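You operate a simulated robot arm through the tools that you are given. There is no shell and no other tool.

Carry out the task below with a simulated robot arm. There is one attempt and no reset: what you move stays moved.

Task
Zero the press counter, then cap the pipe in the slider.
Fine: the yellow button zeroes it, once; slider in, one stroke, so that the display ends at 1 pcs; draw the slider out, stand the pipe on the black tray, leave the press on. Set down upright: what you pick out.
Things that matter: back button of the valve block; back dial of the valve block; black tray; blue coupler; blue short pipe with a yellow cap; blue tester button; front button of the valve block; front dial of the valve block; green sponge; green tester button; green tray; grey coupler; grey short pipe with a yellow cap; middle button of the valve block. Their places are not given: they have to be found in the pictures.

Only the result counts: the job must be done as asked and must still hold three seconds after the hand-in. Knocking over, shifting, dropping, spilling or breaking anything else fails it. A push-on lid holds only when it is set on centred and level and pressed home; a screw cap is set on level and turned clockwise until tight.

Robot
A 7-joint arm with a two-finger parallel gripper, fixed in place. Base frame: the origin is at the foot of the arm, x ahead of it, y to its left, z up; the work surface is at about z = 0.8. Readings come in m, degrees, newtons and seconds.
Its first joint turns from -166.0 to 166.0 degrees. Payload 3.43 kg.
Tool frame: the origin (TCP) lies between the finger pads and is the grasp point; the fingertips stand 0.03 m ahead of it; z points along the fingers, y is the line along which they close. The gripper opens to 0.094 m. The fingers are 0.028 m wide and 0.01 m thick; the gripper's body (0.05 by 0.096 m) begins 0.055 m behind the TCP.
Orientation is that of the tool frame in the base frame, as [roll, pitch, yaw] about the fixed x, y, z axes, in that order (R = Rz(yaw) Ry(pitch) Rx(roll)). With the fingers straight down and closing along the base's y, the tool's x points along the base's -x, its y along +y and its z along -z.

Tools
- The arm moves only by the tool apply_moves. Its argument "deltas" is a list of rows, each a list of 3 entries, a list of its own where there are three numbers: the finger opening in m, from 0 to 0.094, then the shift along the tool's x, y, z in m, then the turn, a rotation vector about the tool's x, y, z in rad. In form: [[gripper, [x, y, z], [ax, ay, az]], ...]. A call has 1 to 20 rows; each row shifts and turns the commanded pose from where the row before left it, along the tool's axes as they then stand. Rows are played at 5 a second. More than 0.05 m and 8.6 degrees between two rows, or a gripper value outside its range, and nothing of the call is played. Where a pose cannot be reached the arm comes as near as it can. A force on the tool above 60 N (or 10 N above the force at the start of the call, whichever is more), or a blocked arm, ends the call early, and 0.2 s more pass. Each finger travels about 0.045 m/s and halts on what it meets, pressing with about 24 N; the grip force reading is that of the motor and also rises with nothing between the fingers. The clock runs only during rows and for 0.2 s after the last one: add rows that do not move to give the fingers time. The reply holds the time, the measured pose of the TCP, the force on the tool along the base axes, the opening and the grip force, in the units named above and with some noise, with the torque about the TCP (base axes, N m) and any sound that the robot's microphone picked up, and new pictures: "views" is both (left out), scene, wrist or none.
- Cameras (640 x 400 px; columns grow to the right, rows downward): "scene" is fixed at [0.0449, 0.4981, 1.4133]; the picture's right is [-0.08, -1.00, 0.00], its down [-0.53, 0.04, -0.85] and it looks along [0.85, -0.06, -0.53] (base axes); focal length 274 px, centre (320, 200). "wrist" rides on the gripper at [0.076, 0.014, -0.102] in the tool frame; the picture's right is [-0.18, 0.98, 0.00], its down [-0.75, -0.14, -0.64] and it looks along [-0.63, -0.12, 0.77] (tool axes); focal length 243 px, centre (320, 200).
- move_column(by): slides the trunk up (or, below 0, down) by that many m; the arm rides with it, the base frame stays. It gives what a move gives, with no picture.
- point_at(camera, pixels): for up to 12 pixels [column, row] of the newest picture of that camera ("zoom" is the newest enlarged one), the place [x, y, z] in the base frame of the surface seen there, good to about 0.003 m, but the place of the scene camera against the robot may be out by one fixed shift of up to 0.018 m in any direction. It takes no simulated time.
- inspect(camera, box): a new picture of the part [left, top, right, bottom] of that camera's present view, enlarged. It takes no simulated time.
- finish_job(): hands the job in; it is judged then, once.

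Open the gripper and draw the arm clear of the work before you hand the job in, unless the task says otherwise.

The tools are called after "Request:" as a command line: name --argument value ..., lists and objects as JSON in quotes. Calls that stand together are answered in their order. apply_moves: Moves the arm, as the interface text tells. Its arguments: {"type":"object","properties":{"deltas":{"type":"array","items":{"type":"array"}},"views":{"type":"string","enum":["both","scene","wrist","none"]}},"required":["deltas"]} The other tools are called the same way: move_column (by) slides the trunk up or down; point_at (camera, pixels) gives the place of the surface under pixels of a picture; inspect (camera, box) takes an enlarged picture of a part of a camera's view; finish_job () hands the job in.

At the start:

```text
clock: 0.0
eef_pos: [0.3351, 0.5642, 1.2761]
orientation: [-179.9, 0.0, 179.9]
contact_force: [-0.6, 0.6, 0.8]
ft_torque: [-0.04, -0.01, 0.02]
grip_width: 0.094
gripper_force: 0.0
trunk travel left (down, up): [-0.325, 0.285]
```

scene: 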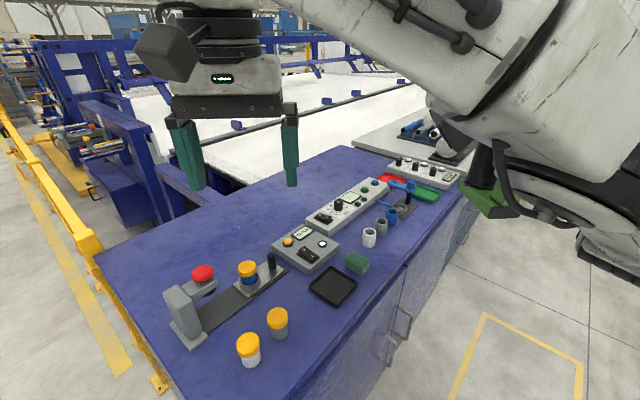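
wrist: 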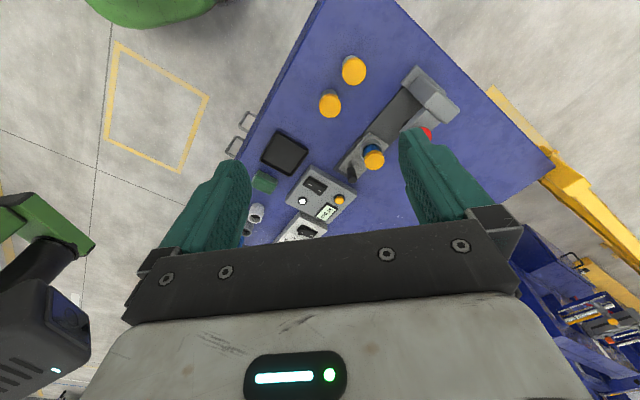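

The scene picture shows the press (red button at about (203,273), slider with a blue pipe and yellow cap at (248,272)), and a press console at (305,247). I'll enlarge these to see details.

Request:
inspect --camera "scene" --box '[150, 220, 310, 380]'

Request:
inspect --camera "scene" --box '[260, 160, 420, 310]'

Request:
inspect --camera "wrist" --box '[240, 50, 470, 250]'

```text
2.50 times, centred on (230, 300) of scene
```

zoom: 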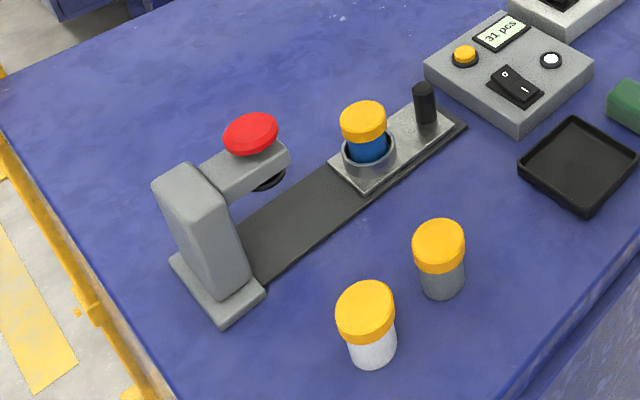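

```text
2.67 times, centred on (340, 235) of scene
```

zoom: 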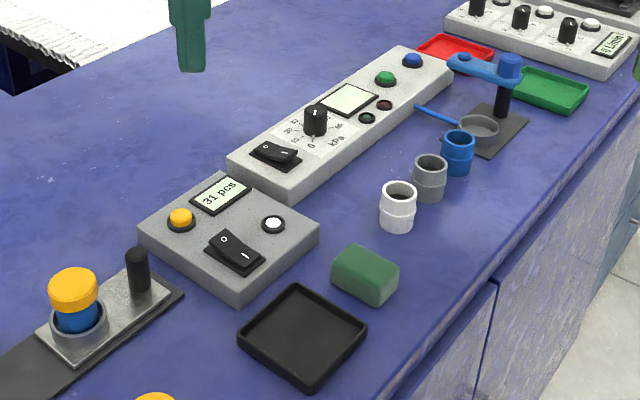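

```text
2.00 times, centred on (355, 150) of wrist
```

zoom: 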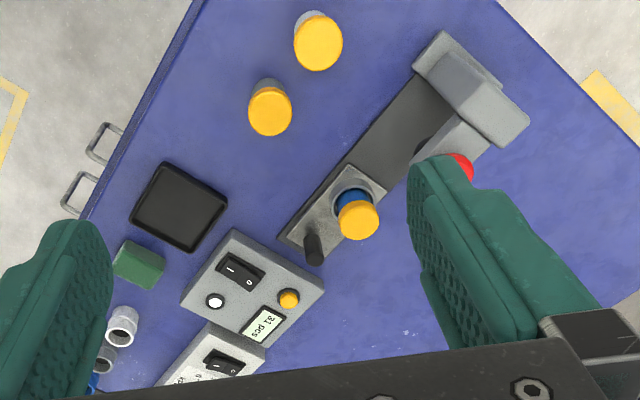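

The newest zoom is the wrist one; I'll read places of the yellow button (288,298), white button (214,300), switch ends, pipe cap (358,220), knob (313,240), red button (462,165), tray, and others.

Request:
point_at --camera "zoom" --pixels '[[288, 297], [214, 300], [228, 265], [250, 280], [358, 220], [311, 240], [463, 165], [180, 205], [134, 218], [166, 166], [224, 205], [188, 250]]'

Request:
point_at --camera "scene" --pixels '[[203, 271], [288, 241], [322, 243], [247, 267], [272, 256], [333, 286], [276, 318], [247, 345], [184, 292], [213, 312], [255, 280], [304, 255]]'

```text
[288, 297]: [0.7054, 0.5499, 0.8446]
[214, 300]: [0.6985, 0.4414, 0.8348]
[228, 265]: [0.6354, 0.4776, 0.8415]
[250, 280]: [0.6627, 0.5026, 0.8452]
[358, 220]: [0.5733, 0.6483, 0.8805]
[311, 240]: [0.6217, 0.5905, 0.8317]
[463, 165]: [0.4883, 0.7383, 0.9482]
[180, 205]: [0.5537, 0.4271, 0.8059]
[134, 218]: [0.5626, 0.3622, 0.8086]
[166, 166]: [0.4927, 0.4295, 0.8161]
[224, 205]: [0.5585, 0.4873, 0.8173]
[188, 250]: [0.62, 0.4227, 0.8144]
```

```text
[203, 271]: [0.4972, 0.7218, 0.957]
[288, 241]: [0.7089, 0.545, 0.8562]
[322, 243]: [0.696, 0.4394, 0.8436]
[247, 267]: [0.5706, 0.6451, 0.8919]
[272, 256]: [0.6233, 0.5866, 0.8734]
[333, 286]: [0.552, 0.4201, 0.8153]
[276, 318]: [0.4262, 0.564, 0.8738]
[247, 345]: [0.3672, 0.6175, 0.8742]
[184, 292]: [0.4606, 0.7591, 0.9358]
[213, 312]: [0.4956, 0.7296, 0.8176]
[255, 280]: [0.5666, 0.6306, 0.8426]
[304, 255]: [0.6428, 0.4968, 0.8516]
```

Readings from both cameras agree to about 1 cm. I move lower to about (0.42, 0.60, 1.10) for a closer wrist view of the press and console.

Request:
apply_moves --deltas '[[0.094, [-0.017, 0.008, 0.035], [0, 0, 0]], [0.094, [-0.017, 0.008, 0.035], [0, 0, 0]], [0.094, [-0.017, 0.008, 0.035], [0, 0, 0]], [0.094, [-0.017, 0.006, 0.035], [0, 0, 0]], [0.094, [-0.017, 0.006, 0.035], [0, 0, 0]], [0.094, [0, 0, 0], [0, 0, 0]]]'

```text
clock: 1.4
eef_pos: [0.4191, 0.6009, 1.105]
orientation: [-180.0, 0.1, -180.0]
contact_force: [-0.2, 0.4, 0.5]
ft_torque: [0.0, -0.03, 0.01]
grip_width: 0.094
gripper_force: 0.0
trunk travel left (down, up): [-0.325, 0.285]
```

scene: 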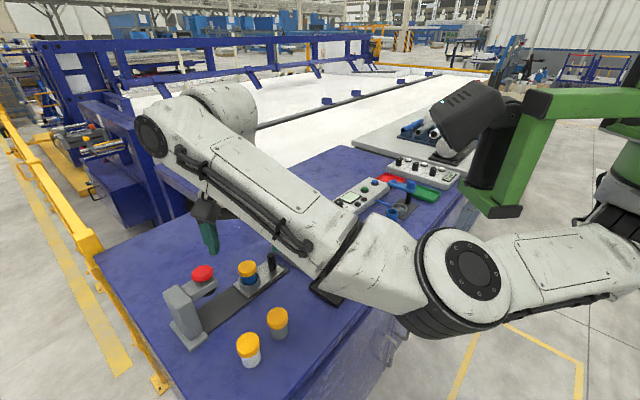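
wrist: 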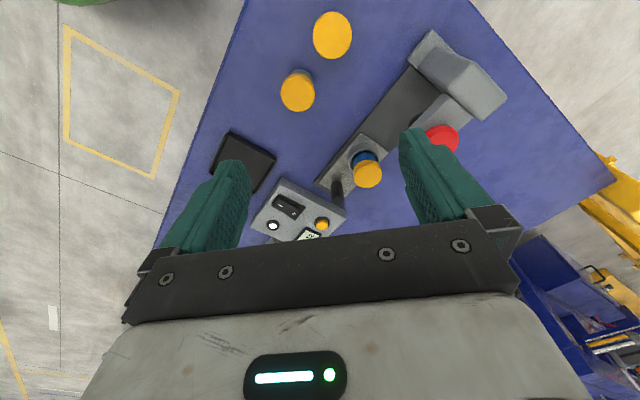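

The press and console are now visible between the fingers: red button about (440,138), cap (368,172), yellow button (321,225). I enlarge the wrist view.

Request:
inspect --camera "wrist" --box '[240, 20, 520, 250]'

```text
1.74 times, centred on (380, 135) of wrist
```

zoom: 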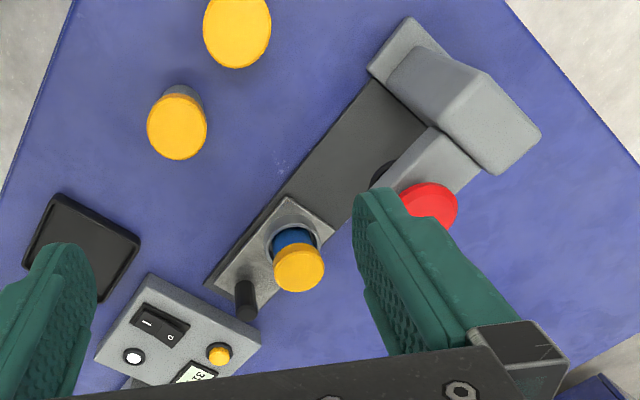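

I read precise points on the slider, its track, the knob, the cap, the red button and the yellow button.

Request:
point_at --camera "zoom" --pixels '[[219, 354], [299, 272], [246, 302], [429, 206], [375, 82], [290, 185], [288, 200], [333, 235], [210, 283], [380, 130], [135, 356], [460, 130]]'

Request:
point_at --camera "wrist" --pixels '[[240, 155], [246, 165], [297, 92], [332, 36], [380, 160], [360, 190], [372, 186], [357, 170], [442, 130], [448, 142], [337, 194], [336, 186]]'

```text
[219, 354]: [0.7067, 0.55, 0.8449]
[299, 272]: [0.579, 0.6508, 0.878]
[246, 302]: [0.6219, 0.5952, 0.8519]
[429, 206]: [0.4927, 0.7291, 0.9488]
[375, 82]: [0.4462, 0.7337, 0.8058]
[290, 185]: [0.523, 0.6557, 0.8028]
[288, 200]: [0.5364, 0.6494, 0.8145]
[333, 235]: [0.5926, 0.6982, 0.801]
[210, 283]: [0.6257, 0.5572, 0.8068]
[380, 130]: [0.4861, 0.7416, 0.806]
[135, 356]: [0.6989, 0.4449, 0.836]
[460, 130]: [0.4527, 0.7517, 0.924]
```

```text
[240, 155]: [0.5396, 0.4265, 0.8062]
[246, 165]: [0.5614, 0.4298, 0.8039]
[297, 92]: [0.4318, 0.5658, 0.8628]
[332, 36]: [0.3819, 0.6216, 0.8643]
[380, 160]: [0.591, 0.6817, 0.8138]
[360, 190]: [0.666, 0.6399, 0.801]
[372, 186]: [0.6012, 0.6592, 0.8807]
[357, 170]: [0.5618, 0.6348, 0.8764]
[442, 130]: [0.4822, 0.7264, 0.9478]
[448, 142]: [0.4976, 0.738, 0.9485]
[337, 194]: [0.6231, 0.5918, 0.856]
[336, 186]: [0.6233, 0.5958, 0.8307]
```

Track direction comes out as about (0.71, -0.70) outward; the yellow button is at about (0.706, 0.550, 0.845). I close the fingers and hover above the yellow button first, staying high over everything.

Request:
apply_moves --deltas '[[0.0, [-0.041, -0.0073, 0.005], [0, 0, 0]], [0.0, [-0.041, -0.0073, 0.015], [0, 0, 0]], [0.0, [-0.041, -0.0073, 0.025], [0, 0, 0]], [0.0, [-0.041, -0.0073, 0.025], [0, 0, 0]], [0.0, [-0.041, -0.0073, 0.025], [0, 0, 0]], [0.0, [-0.041, -0.0073, 0.03], [0, 0, 0]], [0.0, [-0.041, -0.0073, 0.035], [0, 0, 0]], [0.0, [0, 0, 0], [0, 0, 0]], [0.0, [0, 0, 0], [0, 0, 0]]]'

```text
refused: row 6 steps farther than a row can; nothing moved
```

The refused rows stepped more than 0.05 m in total; I replay with shorter steps to the same hover point.

Request:
apply_moves --deltas '[[0.0, [-0.041, -0.0073, 0.005], [0, 0, 0]], [0.0, [-0.041, -0.0073, 0.015], [0, 0, 0]], [0.0, [-0.041, -0.0073, 0.015], [0, 0, 0]], [0.0, [-0.041, -0.0073, 0.02], [0, 0, 0]], [0.0, [-0.041, -0.0073, 0.02], [0, 0, 0]], [0.0, [-0.041, -0.0073, 0.02], [0, 0, 0]], [0.0, [-0.041, -0.0073, 0.025], [0, 0, 0]], [0.0, [0, 0, 0.04], [0, 0, 0]], [0.0, [0, 0, 0], [0, 0, 0]]]'

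```text
clock: 3.4
eef_pos: [0.7054, 0.5486, 0.9455]
orientation: [180.0, 0.0, -180.0]
contact_force: [-0.6, 0.0, 0.4]
ft_torque: [0.01, -0.02, 0.0]
grip_width: 0.0
gripper_force: 23.6
trunk travel left (down, up): [-0.325, 0.285]
```

scene: 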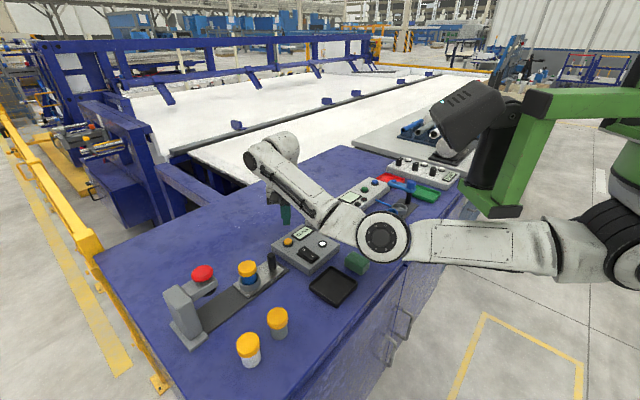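
wrist: 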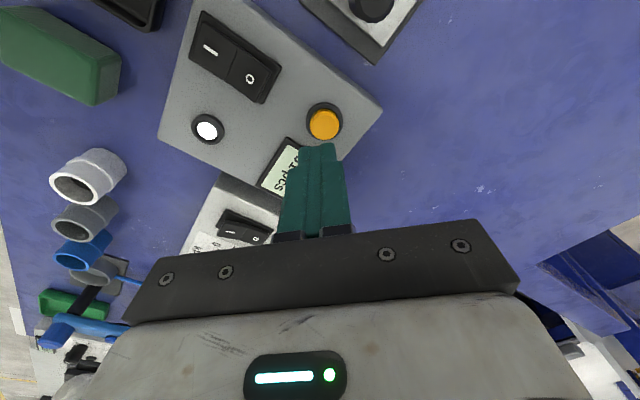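

The wrist view shows the yellow button at (324,123), the fingertips closed at (317,148). I read exact places of the button, display and bezel, and check how low the arm's elbow is in the scene view.

Request:
point_at --camera "wrist" --pixels '[[324, 123], [313, 115], [335, 130], [324, 109], [350, 140], [285, 150], [278, 180], [208, 130], [215, 45], [255, 80], [250, 20], [300, 165]]'

Request:
point_at --camera "scene" --pixels '[[385, 237], [385, 258], [345, 230], [430, 255], [300, 200], [520, 265]]'

Request:
inspect --camera "wrist" --box '[150, 0, 400, 160]'

```text
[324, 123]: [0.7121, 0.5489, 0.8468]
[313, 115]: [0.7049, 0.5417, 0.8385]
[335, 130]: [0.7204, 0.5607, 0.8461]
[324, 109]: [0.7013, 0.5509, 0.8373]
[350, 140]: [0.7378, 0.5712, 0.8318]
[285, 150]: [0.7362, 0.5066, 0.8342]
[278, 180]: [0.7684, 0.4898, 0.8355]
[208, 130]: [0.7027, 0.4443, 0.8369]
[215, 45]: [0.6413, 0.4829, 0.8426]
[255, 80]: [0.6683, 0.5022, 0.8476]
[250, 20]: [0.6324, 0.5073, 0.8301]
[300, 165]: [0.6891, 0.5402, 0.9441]
```

```text
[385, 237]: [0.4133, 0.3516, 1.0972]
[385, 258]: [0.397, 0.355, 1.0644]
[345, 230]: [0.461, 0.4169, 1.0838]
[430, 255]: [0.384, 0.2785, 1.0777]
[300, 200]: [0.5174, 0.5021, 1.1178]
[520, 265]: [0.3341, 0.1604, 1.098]
```

```text
2.50 times, centred on (275, 80) of wrist
```

zoom: 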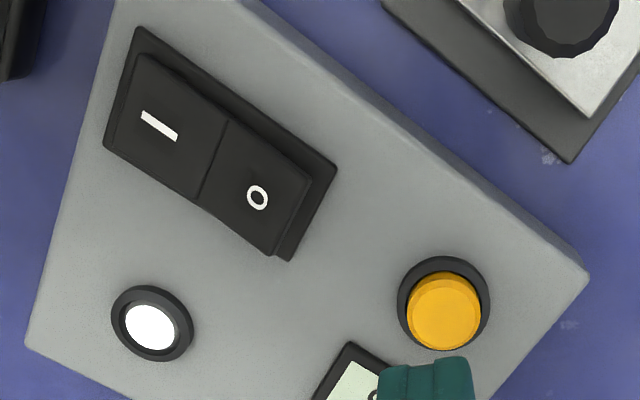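

The zoom shows the button top disc centred at (443,312). I read its place and its rim.

Request:
point_at --camera "zoom" --pixels '[[443, 312], [415, 312], [472, 312], [443, 285], [443, 340], [443, 262], [404, 300], [350, 350], [150, 326], [210, 120], [258, 200], [580, 275]]'

```text
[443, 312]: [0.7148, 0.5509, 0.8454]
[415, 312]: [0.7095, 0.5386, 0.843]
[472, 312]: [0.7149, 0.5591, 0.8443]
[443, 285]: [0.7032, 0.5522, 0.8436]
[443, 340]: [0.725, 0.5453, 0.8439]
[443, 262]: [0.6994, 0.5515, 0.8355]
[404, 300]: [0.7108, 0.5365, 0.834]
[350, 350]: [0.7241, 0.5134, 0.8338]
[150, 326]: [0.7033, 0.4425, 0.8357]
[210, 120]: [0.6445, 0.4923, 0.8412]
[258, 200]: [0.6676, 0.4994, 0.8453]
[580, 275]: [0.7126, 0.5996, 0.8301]
```

Button centre is about (0.712, 0.550, 0.845). I shift 7 mm and descend to leave the fingertips about 1 cm above it.

Request:
apply_moves --deltas '[[0.0, [-0.006, 0.0014, 0.02], [0, 0, 0]], [0.0, [0, 0, 0.02], [0, 0, 0]], [0.0, [0, 0, 0.02], [0, 0, 0]], [0.0, [0, 0, 0], [0, 0, 0]]]'

```text
clock: 4.4
eef_pos: [0.7114, 0.5507, 0.885]
orientation: [180.0, 0.0, 179.9]
contact_force: [-0.7, -0.4, -1.2]
ft_torque: [-0.02, -0.02, 0.0]
grip_width: 0.0001
gripper_force: 24.3
trunk travel left (down, up): [-0.325, 0.285]
```

scene: 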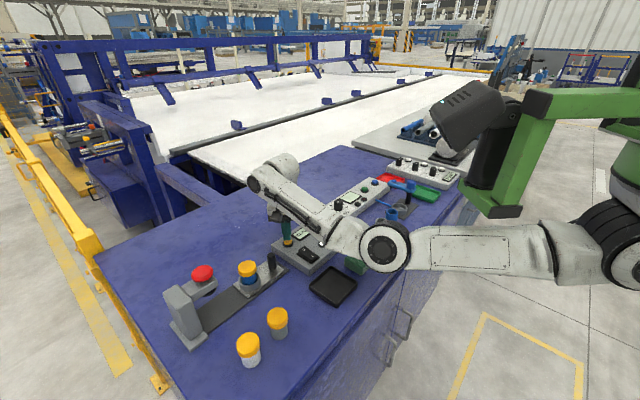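
wrist: 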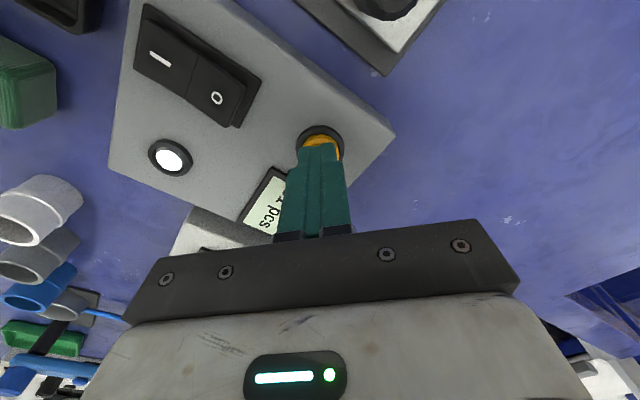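

The fingertips at (320,145) stand just over the yellow button; I enlarge to check the alignment.

Request:
inspect --camera "wrist" --box '[260, 100, 380, 200]'

Request:
inspect --camera "scene" --box '[250, 200, 350, 270]'

```text
4.00 times, centred on (320, 150) of wrist
```

zoom: 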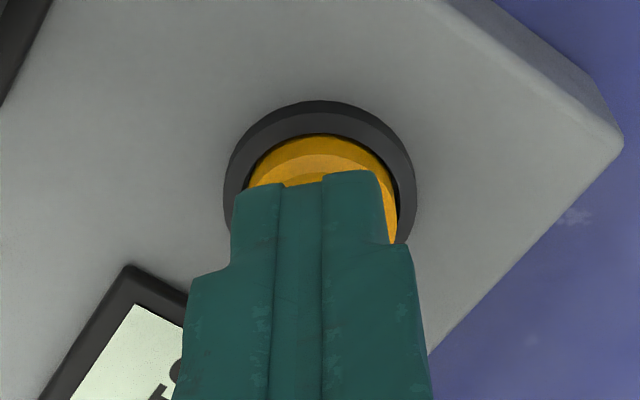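

```text
5.71 times, centred on (300, 235) of scene
```

zoom: 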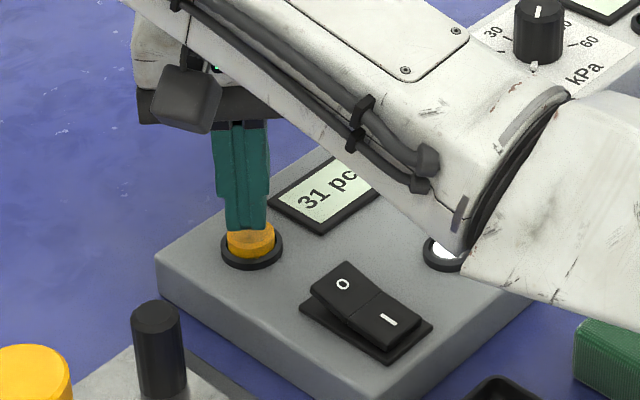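

Alignment is good. I descend in 2 mm steps until contact, watching the force.

Request:
apply_moves --deltas '[[0.0, [0, 0, 0.003], [0, 0, 0]], [0.0, [0, 0, 0.003], [0, 0, 0]], [0.0, [0, 0, 0.002], [0, 0, 0]], [0.0, [0, 0, 0.002], [0, 0, 0]], [0.0, [0, 0, 0.001], [0, 0, 0]]]' --views "none"

```text
clock: 5.6
eef_pos: [0.7114, 0.5504, 0.8716]
orientation: [180.0, 0.0, 180.0]
contact_force: [-0.2, 0.4, 1.3]
ft_torque: [0.0, -0.03, -0.01]
grip_width: 0.0
gripper_force: 23.8
trunk travel left (down, up): [-0.325, 0.285]
```

Almost no force yet at TCP 0.872. I go on in 1 mm steps.

Request:
apply_moves --deltas '[[0.0, [0, 0, 0.001], [0, 0, 0]], [0.0, [0, 0, 0.001], [0, 0, 0]]]' --views "scene"

Request:
inspect --camera "scene" --box '[250, 200, 350, 270]'

```text
clock: 6.2
eef_pos: [0.7118, 0.5501, 0.87]
orientation: [-179.9, 0.0, -179.9]
contact_force: [-1.0, 1.0, 2.1]
ft_torque: [0.03, 0.03, 0.01]
grip_width: 0.0
gripper_force: 23.8
trunk travel left (down, up): [-0.325, 0.285]
heard: click
```

scene: 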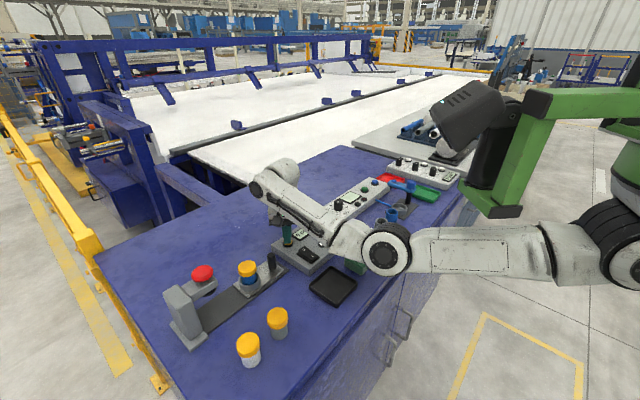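

```text
5.71 times, centred on (300, 235) of scene
```

zoom: 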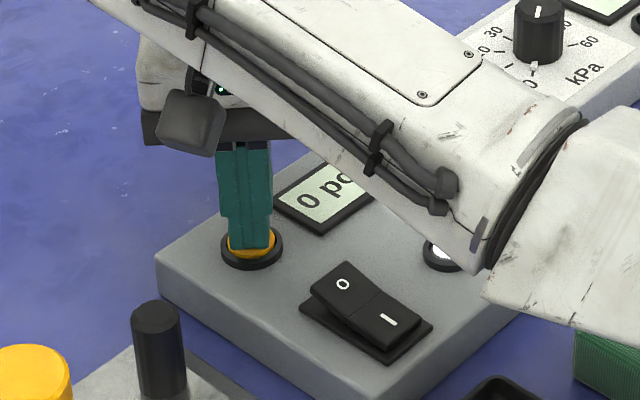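

A click was heard and the display now reads 0 pcs. I lift straight up first, then turn the tool about 44.5° so its x axis points along the slide direction (inward).

Request:
apply_moves --deltas '[[0.0, [0, 0, -0.03], [0, 0, 0]], [0.0, [0, 0, -0.04], [0, 0, 0]], [0.0, [0, 0, -0.04], [0, 0, 0]], [0.05, [0, 0, -0.04], [0, 0, 0.1295]], [0.05, [0, 0, 0], [0, 0, 0.1295]], [0.05, [0, 0, 0], [0, 0, 0.1295]], [0.05, [0, 0, 0], [0, 0, 0.1295]], [0.05, [0, 0, 0], [0, 0, 0.1295]], [0.05, [0, 0, 0], [0, 0, 0.1295]], [0.05, [0, 0, 0], [0, 0, 0]]]'

```text
clock: 8.4
eef_pos: [0.7103, 0.5495, 1.0089]
orientation: [-179.1, 0.5, 135.5]
contact_force: [0.4, 0.3, -0.2]
ft_torque: [-0.02, -0.01, -0.01]
grip_width: 0.0498
gripper_force: 0.0
trunk travel left (down, up): [-0.325, 0.285]
```

scene: 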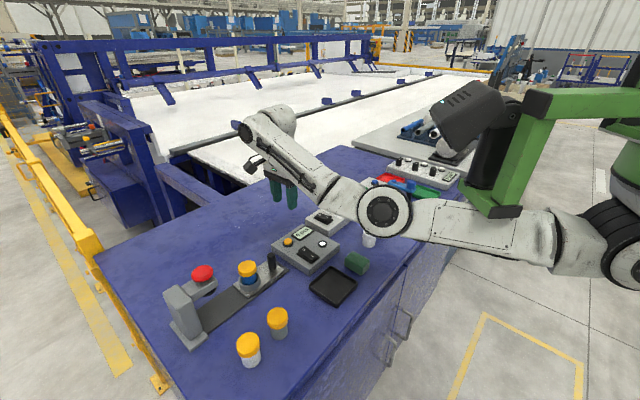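
wrist: 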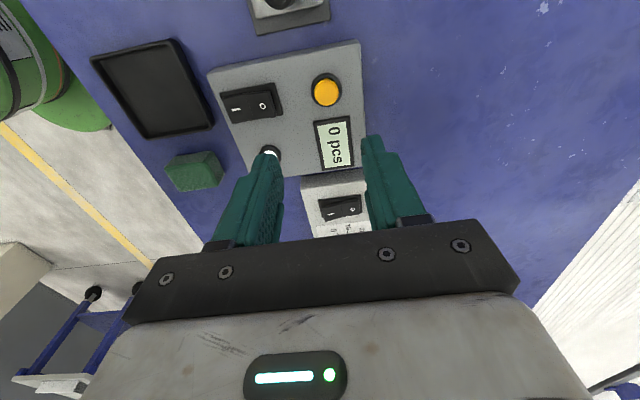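

Display shows 0 pcs in the wrist view as well (335,145). I now shift toward the knob at height 1.0 and tilt the hand 30° so it leans away from the press.

Request:
apply_moves --deltas '[[0.05, [0.016, -0.016, 0.0], [0, 0, 0]], [0.05, [0.016, -0.016, 0.01], [0, 0, 0]], [0.05, [0, 0, 0], [0, 0.131, 0]], [0.05, [0, 0, 0], [0, 0.131, 0]], [0.05, [0, 0, 0], [0, 0.131, 0]], [0.05, [0, 0, 0], [0, 0.131, 0]], [0.05, [0, 0, 0], [0, 0, 0]]]'

```text
clock: 10.2
eef_pos: [0.6562, 0.5417, 0.9549]
orientation: [-175.1, -26.9, 134.2]
contact_force: [-0.1, -0.3, 0.6]
ft_torque: [-0.03, -0.02, 0.01]
grip_width: 0.0502
gripper_force: 0.1
trunk travel left (down, up): [-0.325, 0.285]
stopped in row 7: the arm was blocked; the commanded pose is now the measured one
```

scene: 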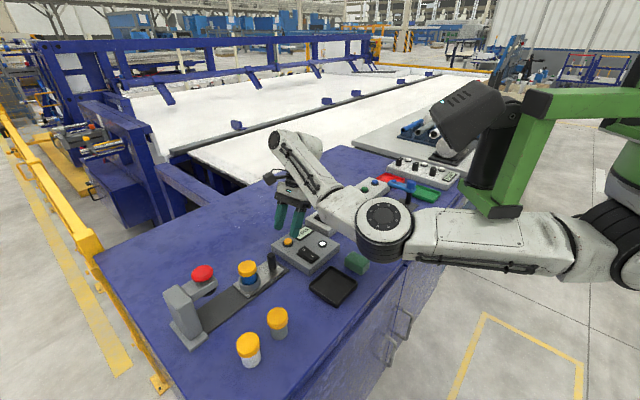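
wrist: 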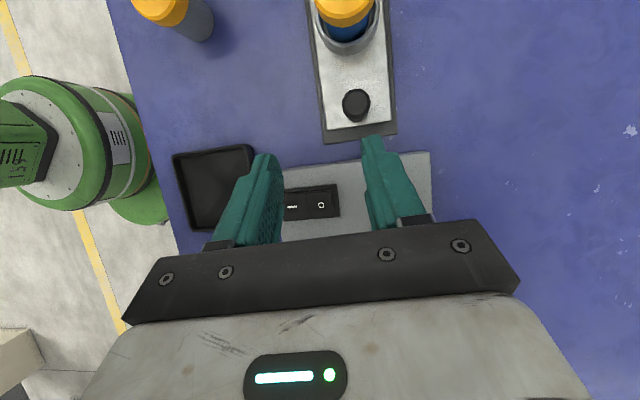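

The arm was blocked near 27° of tilt, with the display and knob now in view: knob top at (356,98), slider plate below it, cap at (345,10). I read places of the knob, slider plate and console edge.

Request:
inspect --camera "wrist" --box '[260, 0, 460, 160]'

Request:
point_at --camera "wrist" --pixels '[[356, 102], [346, 100], [366, 104], [356, 91], [354, 117], [320, 60], [390, 60], [327, 140], [394, 133], [340, 162], [400, 157], [345, 30]]'

```text
2.50 times, centred on (360, 80) of wrist
```

zoom: 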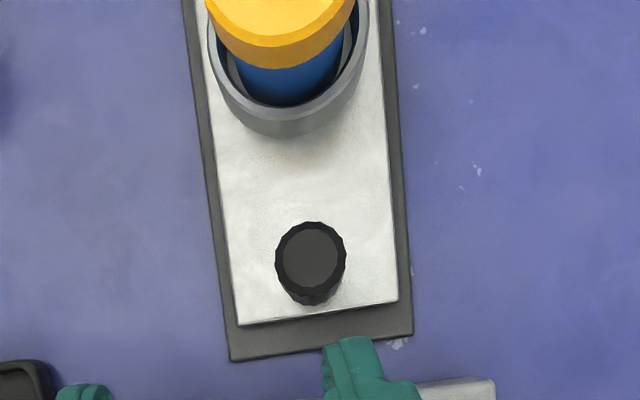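

```text
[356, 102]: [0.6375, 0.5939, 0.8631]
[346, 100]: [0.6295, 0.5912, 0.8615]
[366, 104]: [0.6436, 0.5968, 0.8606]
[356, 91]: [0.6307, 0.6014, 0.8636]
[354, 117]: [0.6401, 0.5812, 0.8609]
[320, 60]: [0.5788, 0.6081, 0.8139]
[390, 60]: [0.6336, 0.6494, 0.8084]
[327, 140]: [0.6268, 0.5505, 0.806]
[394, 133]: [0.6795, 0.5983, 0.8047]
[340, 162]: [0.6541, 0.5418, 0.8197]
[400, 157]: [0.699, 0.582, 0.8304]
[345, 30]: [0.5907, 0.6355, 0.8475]
```

Knob centre is about (0.636, 0.593), top at 0.862. I level the sideways roll and ease the tilt to about 22°, then look at the pose reached.

Request:
apply_moves --deltas '[[0.05, [0, 0, 0], [0, -0.085, 0]], [0.05, [0, 0, 0], [-0.085, 0, 0]], [0.05, [0, 0, 0], [0, 0, 0]]]' --views "none"

```text
clock: 11.0
eef_pos: [0.6567, 0.5433, 0.9564]
orientation: [179.6, -22.2, 134.6]
contact_force: [-0.2, -0.5, 0.4]
ft_torque: [-0.01, -0.02, 0.04]
grip_width: 0.0498
gripper_force: 0.1
trunk travel left (down, up): [-0.325, 0.285]
```

The tilt of 22.2° holds cleanly. I move to a pre-grasp point about 7 cm back along the tool axis from the knob.

Request:
apply_moves --deltas '[[0.05, [0.0045, 0.0101, 0.0202], [0, 0, 0]], [0.05, [0.0045, 0.0101, 0.0202], [0, 0, 0]], [0.05, [0, 0, 0], [0, 0, 0]]]'

Request:
inspect --camera "wrist" --box '[220, 0, 460, 200]'

```text
clock: 11.8
eef_pos: [0.6538, 0.5741, 0.9236]
orientation: [179.7, -22.2, 134.5]
contact_force: [0.3, 0.3, 0.3]
ft_torque: [-0.01, -0.02, 0.03]
grip_width: 0.0502
gripper_force: 0.0
trunk travel left (down, up): [-0.325, 0.285]
```

scene: 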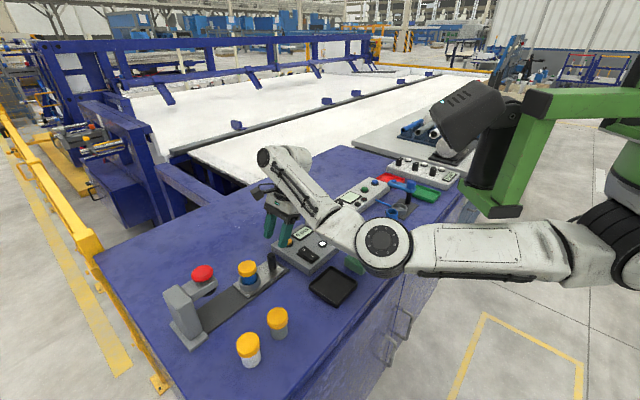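
wrist: 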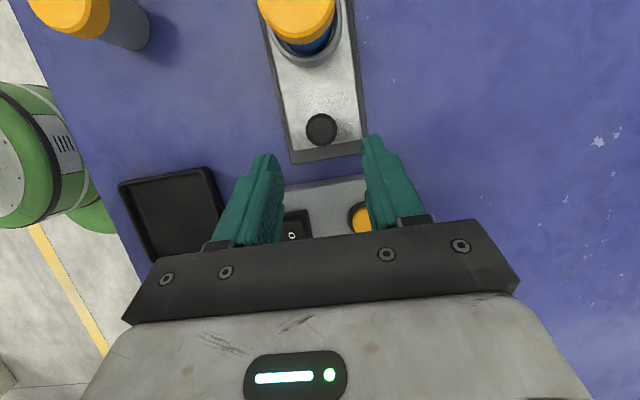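

```text
2.00 times, centred on (340, 100) of wrist
```

zoom: 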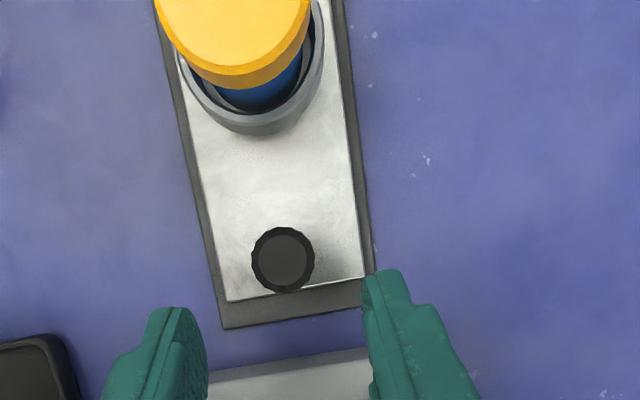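

The knob sits at (321,129), almost exactly on the line the grasp point will follow. I confirm its place from here.

Request:
point_at --camera "wrist" --pixels '[[321, 129], [309, 129], [333, 129], [321, 116], [321, 142], [265, 35], [368, 130], [331, 155], [289, 160], [297, 25], [350, 30], [318, 110]]'

```text
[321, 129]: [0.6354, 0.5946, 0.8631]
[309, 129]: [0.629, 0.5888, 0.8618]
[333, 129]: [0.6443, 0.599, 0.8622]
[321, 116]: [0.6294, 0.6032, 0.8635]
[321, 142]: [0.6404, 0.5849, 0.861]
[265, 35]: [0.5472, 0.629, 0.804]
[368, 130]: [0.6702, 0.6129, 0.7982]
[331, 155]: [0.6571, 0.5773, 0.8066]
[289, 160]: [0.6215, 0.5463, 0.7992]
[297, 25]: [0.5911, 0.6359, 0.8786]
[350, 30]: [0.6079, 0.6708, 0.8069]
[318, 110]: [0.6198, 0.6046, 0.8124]
```

Knob centre (0.6355, 0.594), top 0.8625. I advance 7 cm along the tool axis so the pads straddle the knob, still open.

Request:
apply_moves --deltas '[[0.05, [0, 0.0005, 0.025], [0, 0, 0]], [0.05, [0, 0.0005, 0.025], [0, 0, 0]], [0.05, [0, 0, 0.012], [0, 0, 0]], [0.05, [0, 0, 0.008], [0, 0, 0]], [0.05, [0, 0, 0], [0, 0, 0]]]'

Request:
inspect --camera "wrist" --box '[220, 60, 460, 240]'

Request:
inspect --camera "scene" --box '[160, 190, 340, 310]'

```text
clock: 13.0
eef_pos: [0.6374, 0.5919, 0.8586]
orientation: [179.6, -22.2, 134.5]
contact_force: [-0.6, 1.0, -0.2]
ft_torque: [-0.02, 0.04, -0.02]
grip_width: 0.0502
gripper_force: 0.1
trunk travel left (down, up): [-0.325, 0.285]
```

scene: 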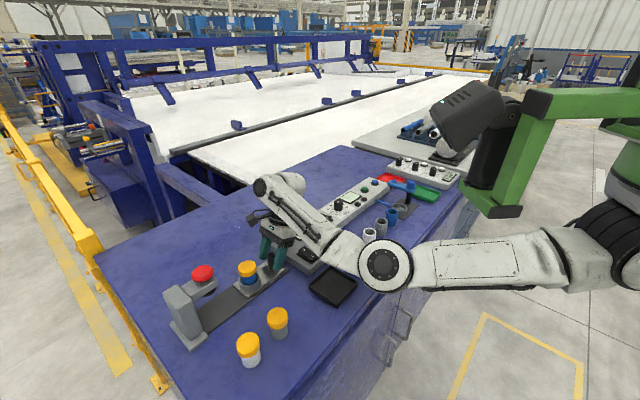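
wrist: 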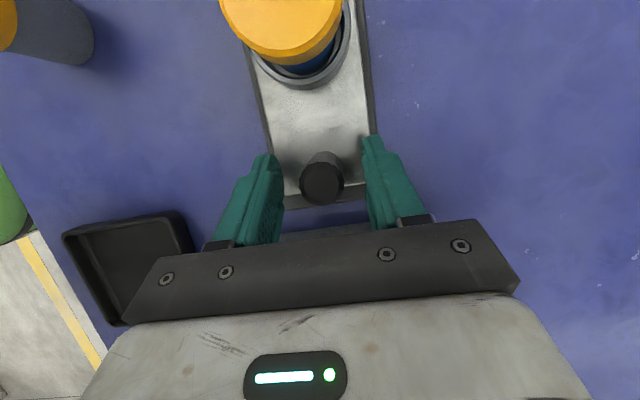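

```text
2.22 times, centred on (340, 150) of wrist
```

zoom: 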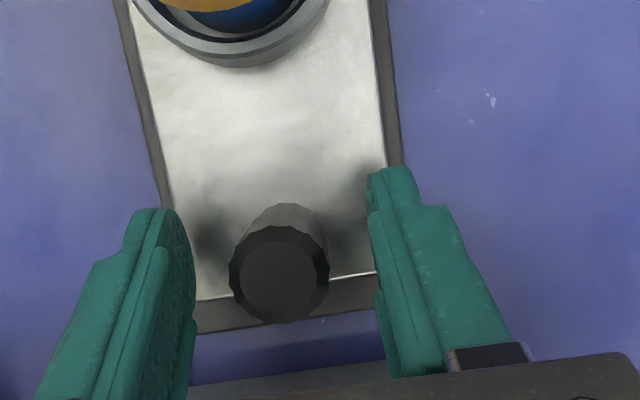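

```text
3.33 times, centred on (250, 250) of scene
```

zoom: 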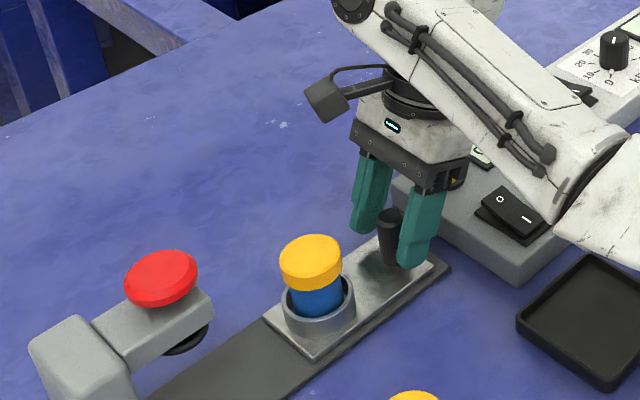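

The knob stands centred between the pads. I close the fingers on it and check the grip and forces.

Request:
apply_moves --deltas '[[0.03, [0, 0, 0], [0, 0, 0]], [0.015, [0, 0, 0], [0, 0, 0]], [0.0, [0, 0, 0], [0, 0, 0]], [0.0, [0, 0, 0], [0, 0, 0]]]' --views "wrist"

```text
clock: 14.0
eef_pos: [0.6379, 0.5934, 0.8592]
orientation: [179.6, -22.4, 134.6]
contact_force: [10.9, 13.6, -1.2]
ft_torque: [-0.6, 0.49, -0.04]
grip_width: 0.0239
gripper_force: 45.0
trunk travel left (down, up): [-0.325, 0.285]
```

wrist: 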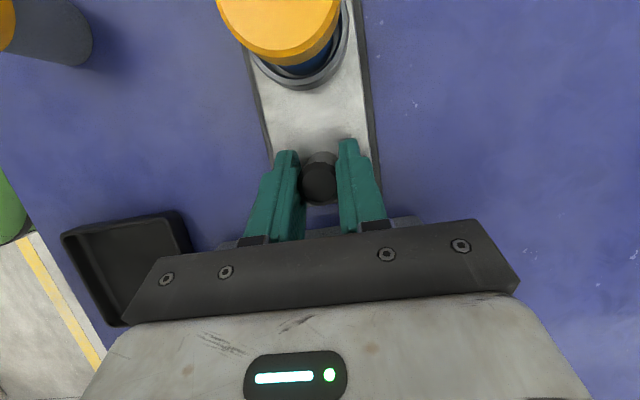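

The knob is held (0.024 m). There is about 17 N sideways along the tool's +y, so I shift 1 mm that way to relieve it.

Request:
apply_moves --deltas '[[0.0, [0, 0.001, 0], [0, 0, 0]], [0.0, [0, 0, 0], [0, 0, 0]]]' --views "none"

```text
clock: 14.6
eef_pos: [0.6369, 0.593, 0.8596]
orientation: [179.7, -22.3, 134.6]
contact_force: [5.0, 4.9, 3.2]
ft_torque: [-0.72, 0.83, -0.07]
grip_width: 0.0238
gripper_force: 44.9
trunk travel left (down, up): [-0.325, 0.285]
```

Side force is down to about 7 N. I relieve a bit more and begin pushing the slider inward in 1 cm steps, reading forces.

Request:
apply_moves --deltas '[[0.0, [0.0, 0.0007, 0.0], [0, 0, 0]], [0.0, [0.00463, -5e-05, 0.0019], [0, 0, 0]], [0.0, [0.00925, -0.0001, 0.0038], [0, 0, 0]], [0.0, [0, 0, 0], [0, 0, 0]]]' --views "wrist"

```text
clock: 15.6
eef_pos: [0.6261, 0.6037, 0.8587]
orientation: [179.6, -22.2, 134.7]
contact_force: [-1.1, 1.3, 12.6]
ft_torque: [-0.85, 0.67, 0.18]
grip_width: 0.0239
gripper_force: 45.2
trunk travel left (down, up): [-0.325, 0.285]
```

wrist: 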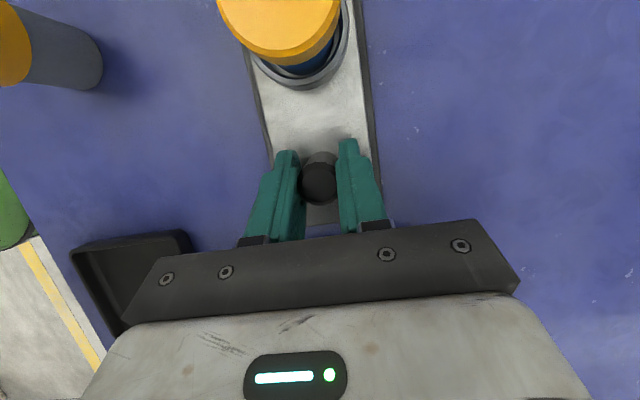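

The slider follows. Upward force is 12.6 N, so I add 0.5 mm of lift and go on another 4 cm.

Request:
apply_moves --deltas '[[0.0, [0.0095, -0.0001, 0.0033], [0, 0, 0]], [0.0, [0.00925, -0.0001, 0.0038], [0, 0, 0]], [0.0, [0.00925, -0.0001, 0.0038], [0, 0, 0]], [0.0, [0.00925, -0.0001, 0.0038], [0, 0, 0]], [0.0, [0, 0, 0], [0, 0, 0]]]' --views "none"

```text
clock: 16.8
eef_pos: [0.5967, 0.6339, 0.86]
orientation: [179.8, -22.2, 134.9]
contact_force: [-11.5, -10.4, 9.9]
ft_torque: [-0.96, 0.74, 0.21]
grip_width: 0.0239
gripper_force: 45.0
trunk travel left (down, up): [-0.325, 0.285]
```

A side force of about 15 N along −y has built up, so the track runs slightly more to −y. I relieve 1.4 mm and continue with a corrected heading.

Request:
apply_moves --deltas '[[0.0, [0.0, -0.0014, 0.0], [0, 0, 0]], [0.0, [0.00935, -0.0003, 0.0035], [0, 0, 0]], [0.0, [0.00925, -0.0003, 0.0037], [0, 0, 0]], [0.0, [0, 0, 0], [0, 0, 0]]]' --views "both"

Request:
inspect --camera "scene" --box '[140, 200, 320, 340]'

```text
clock: 17.8
eef_pos: [0.5829, 0.6474, 0.8584]
orientation: [179.5, -22.2, 134.6]
contact_force: [1.8, 3.2, -1.8]
ft_torque: [-0.74, 0.48, -0.13]
grip_width: 0.0236
gripper_force: 44.8
trunk travel left (down, up): [-0.325, 0.285]
```

scene: 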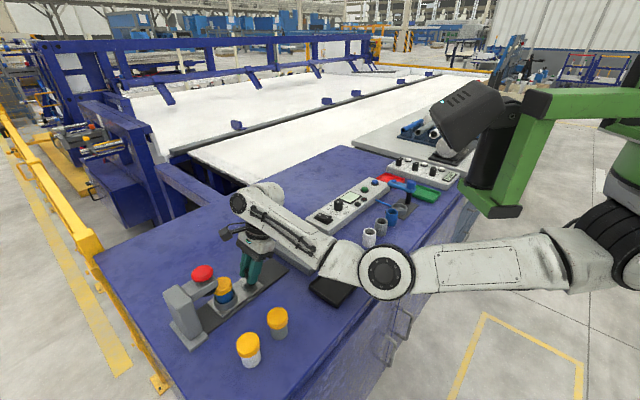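
wrist: 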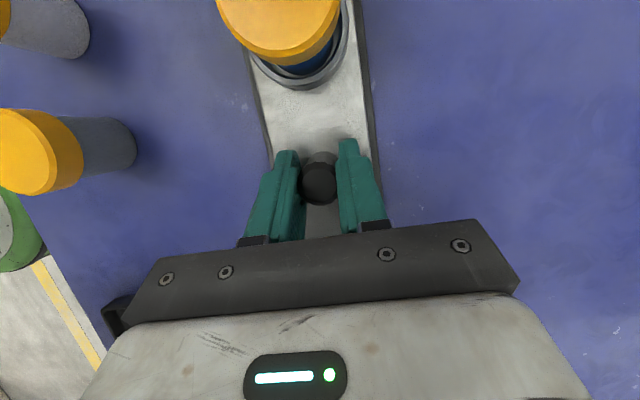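

```text
2.86 times, centred on (230, 270) of scene
```

zoom: 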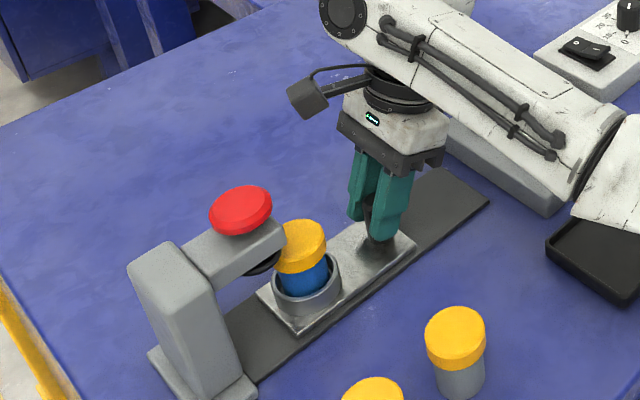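

The cap at (302,245) in the zoom is nearing the ram beside the red button (240,210). I keep pushing 2.5 cm, with the same heading.

Request:
apply_moves --deltas '[[0.0, [0.00925, -0.0002, 0.0038], [0, 0, 0]], [0.0, [0.00925, -0.0002, 0.0038], [0, 0, 0]], [0.0, [0.0046, -0.0001, 0.0019], [0, 0, 0]], [0.0, [0, 0, 0], [0, 0, 0]]]' --views "scene"

Request:
inspect --camera "scene" --box '[140, 200, 320, 340]'

```text
clock: 18.8
eef_pos: [0.5667, 0.665, 0.8598]
orientation: [179.8, -22.2, 134.6]
contact_force: [1.5, 3.1, -0.8]
ft_torque: [-0.73, 0.54, 0.08]
grip_width: 0.0236
gripper_force: 44.5
trunk travel left (down, up): [-0.325, 0.285]
```

scene: 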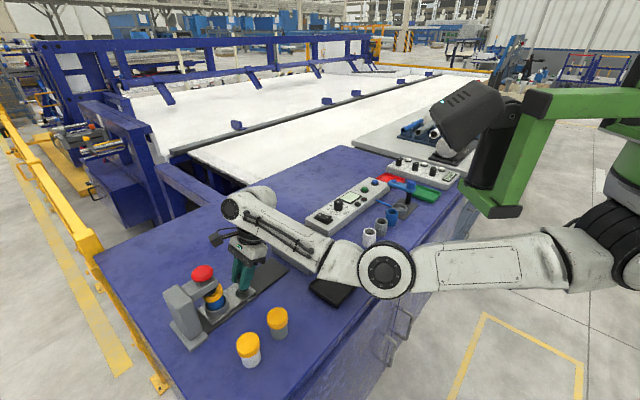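

```text
2.86 times, centred on (230, 270) of scene
```

zoom: 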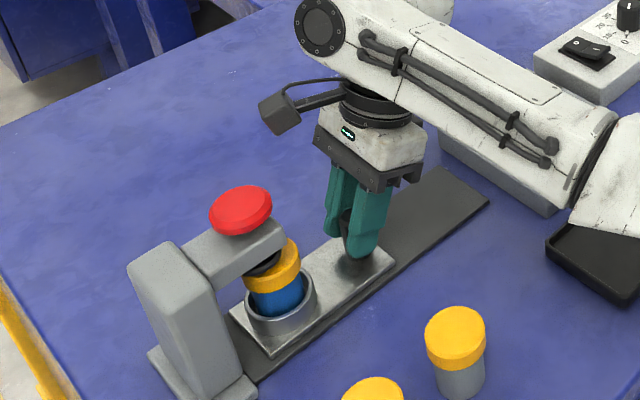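

The cap is going under the ram with clearance and no force. I continue in 5 mm steps watching for the end stop.

Request:
apply_moves --deltas '[[0.0, [0.0046, -0.0001, 0.0019], [0, 0, 0]], [0.0, [0.0046, -0.0001, 0.0019], [0, 0, 0]], [0.0, [0, 0, 0], [0, 0, 0]]]' --views "scene"

Request:
inspect --camera "scene" --box '[140, 200, 320, 340]'

```text
clock: 19.6
eef_pos: [0.5595, 0.6697, 0.8589]
orientation: [179.6, -22.4, 134.6]
contact_force: [0.7, -2.8, -2.2]
ft_torque: [-0.29, 1.1, 0.19]
grip_width: 0.0238
gripper_force: 45.0
trunk travel left (down, up): [-0.325, 0.285]
```

scene: 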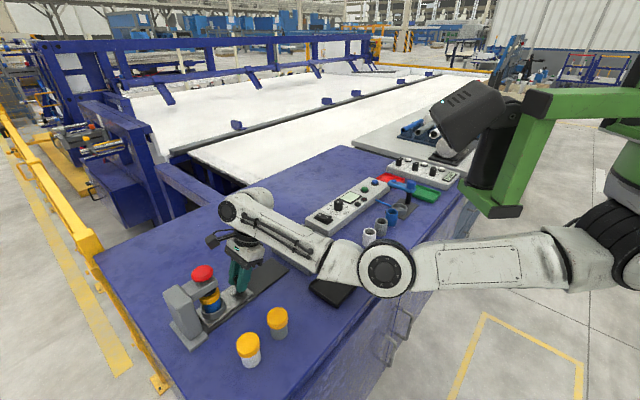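

```text
2.86 times, centred on (230, 270) of scene
```

zoom: 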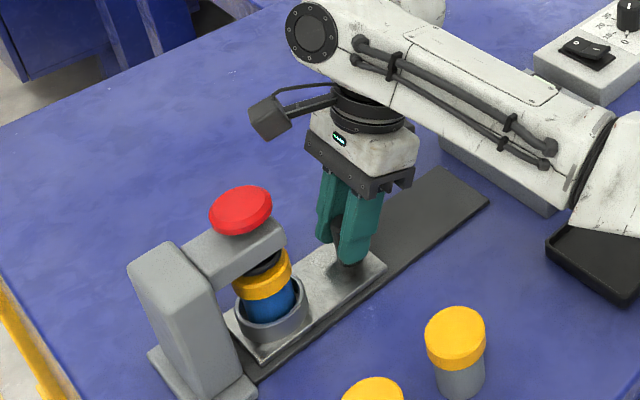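

Slight inward resistance (about 2.5 N) and a torque change; I continue in 2 mm steps to find the end stop.

Request:
apply_moves --deltas '[[0.0, [0.00185, 0, 0.00076], [0, 0, 0]], [0.0, [0.00185, 0, 0.00076], [0, 0, 0]], [0.0, [0, 0, 0], [0, 0, 0]]]' --views "none"

```text
clock: 20.4
eef_pos: [0.5592, 0.6705, 0.8592]
orientation: [179.9, -21.9, 134.4]
contact_force: [9.6, -38.6, 5.4]
ft_torque: [-0.87, 0.6, 0.12]
grip_width: 0.0238
gripper_force: 45.0
trunk travel left (down, up): [-0.325, 0.285]
```

A clear stop: about 34 N against the slide, and the TCP no longer advances. I check the pictures to see if the pipe is under the ram.

Request:
inspect --camera "scene" --box '[150, 240, 270, 340]'

Request:
inspect --camera "wrist" --box '[160, 0, 480, 200]'

```text
4.00 times, centred on (210, 290) of scene
```

zoom: 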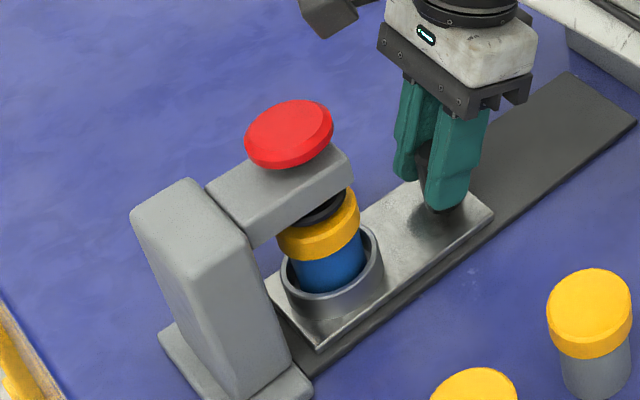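

```text
2.00 times, centred on (320, 100) of wrist
```

zoom: 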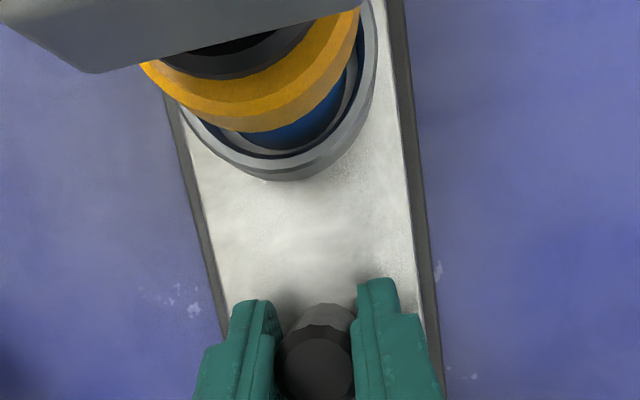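

The slider is home with the cap under the ram. I relieve the push (3 mm back, 2 mm sideways) and read the forces before letting go.

Request:
apply_moves --deltas '[[0.0, [-0.00139, -0.001, -0.00057], [0, 0, 0]], [0.0, [-0.00139, -0.0005, -0.00057], [0, 0, 0]], [0.0, [0, 0, 0], [0, 0, 0]]]' --views "none"

```text
clock: 21.2
eef_pos: [0.5593, 0.6708, 0.8588]
orientation: [179.4, -22.1, 134.5]
contact_force: [22.5, -1.2, -8.1]
ft_torque: [-1.69, -0.27, -0.02]
grip_width: 0.0243
gripper_force: 45.1
trunk travel left (down, up): [-0.325, 0.285]
```

Still about 17 N inward and 15 N to +y. I relieve slightly more, then open the fingers.

Request:
apply_moves --deltas '[[0.0, [-0.0011, 0.0008, -0.00045], [0, 0, 0]], [0.0, [0, 0, 0], [0, 0, 0]]]' --views "none"

```text
clock: 21.8
eef_pos: [0.5601, 0.6704, 0.8579]
orientation: [179.6, -22.2, 134.6]
contact_force: [21.3, 6.3, -5.6]
ft_torque: [-1.72, -0.35, 0.03]
grip_width: 0.0237
gripper_force: 44.7
trunk travel left (down, up): [-0.325, 0.285]
```

Forces are small enough; I open the fingers to free the knob and look.

Request:
apply_moves --deltas '[[0.03, [0, 0, 0], [0, 0, 0]], [0.045, [0, 0, 0], [0, 0, 0]], [0.05, [0, 0, 0], [0, 0, 0]]]' --views "both"

Request:
inspect --camera "scene" --box '[150, 240, 270, 340]'

```text
clock: 22.6
eef_pos: [0.5577, 0.6704, 0.8599]
orientation: [179.7, -22.3, 134.7]
contact_force: [-0.2, -0.5, 0.4]
ft_torque: [-0.01, -0.04, -0.03]
grip_width: 0.0501
gripper_force: 0.1
trunk travel left (down, up): [-0.325, 0.285]
```

scene: 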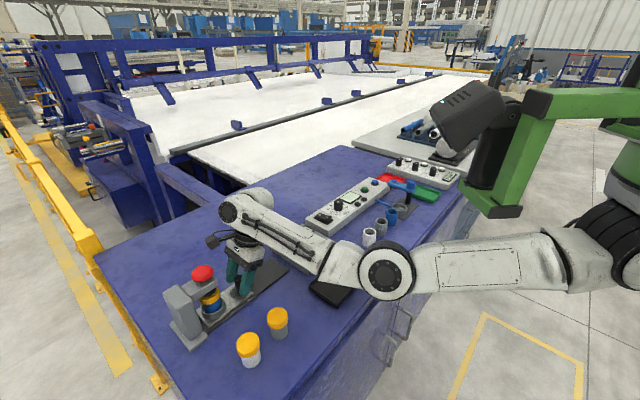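
wrist: 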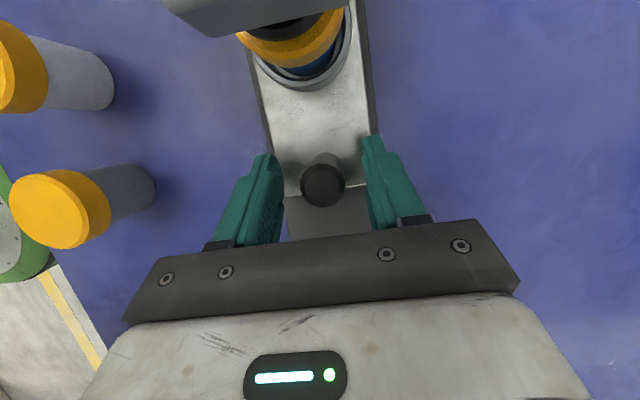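

```text
4.00 times, centred on (210, 290) of scene
```

zoom: 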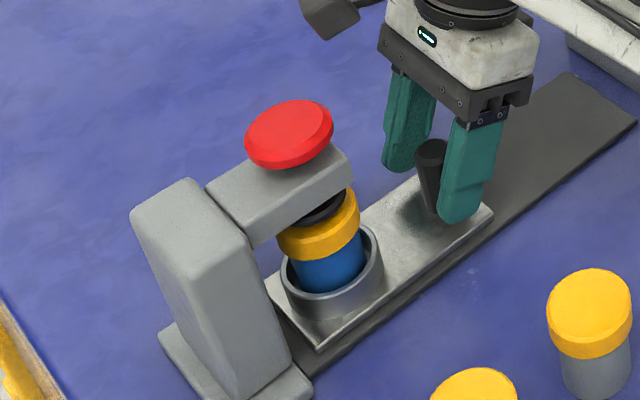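

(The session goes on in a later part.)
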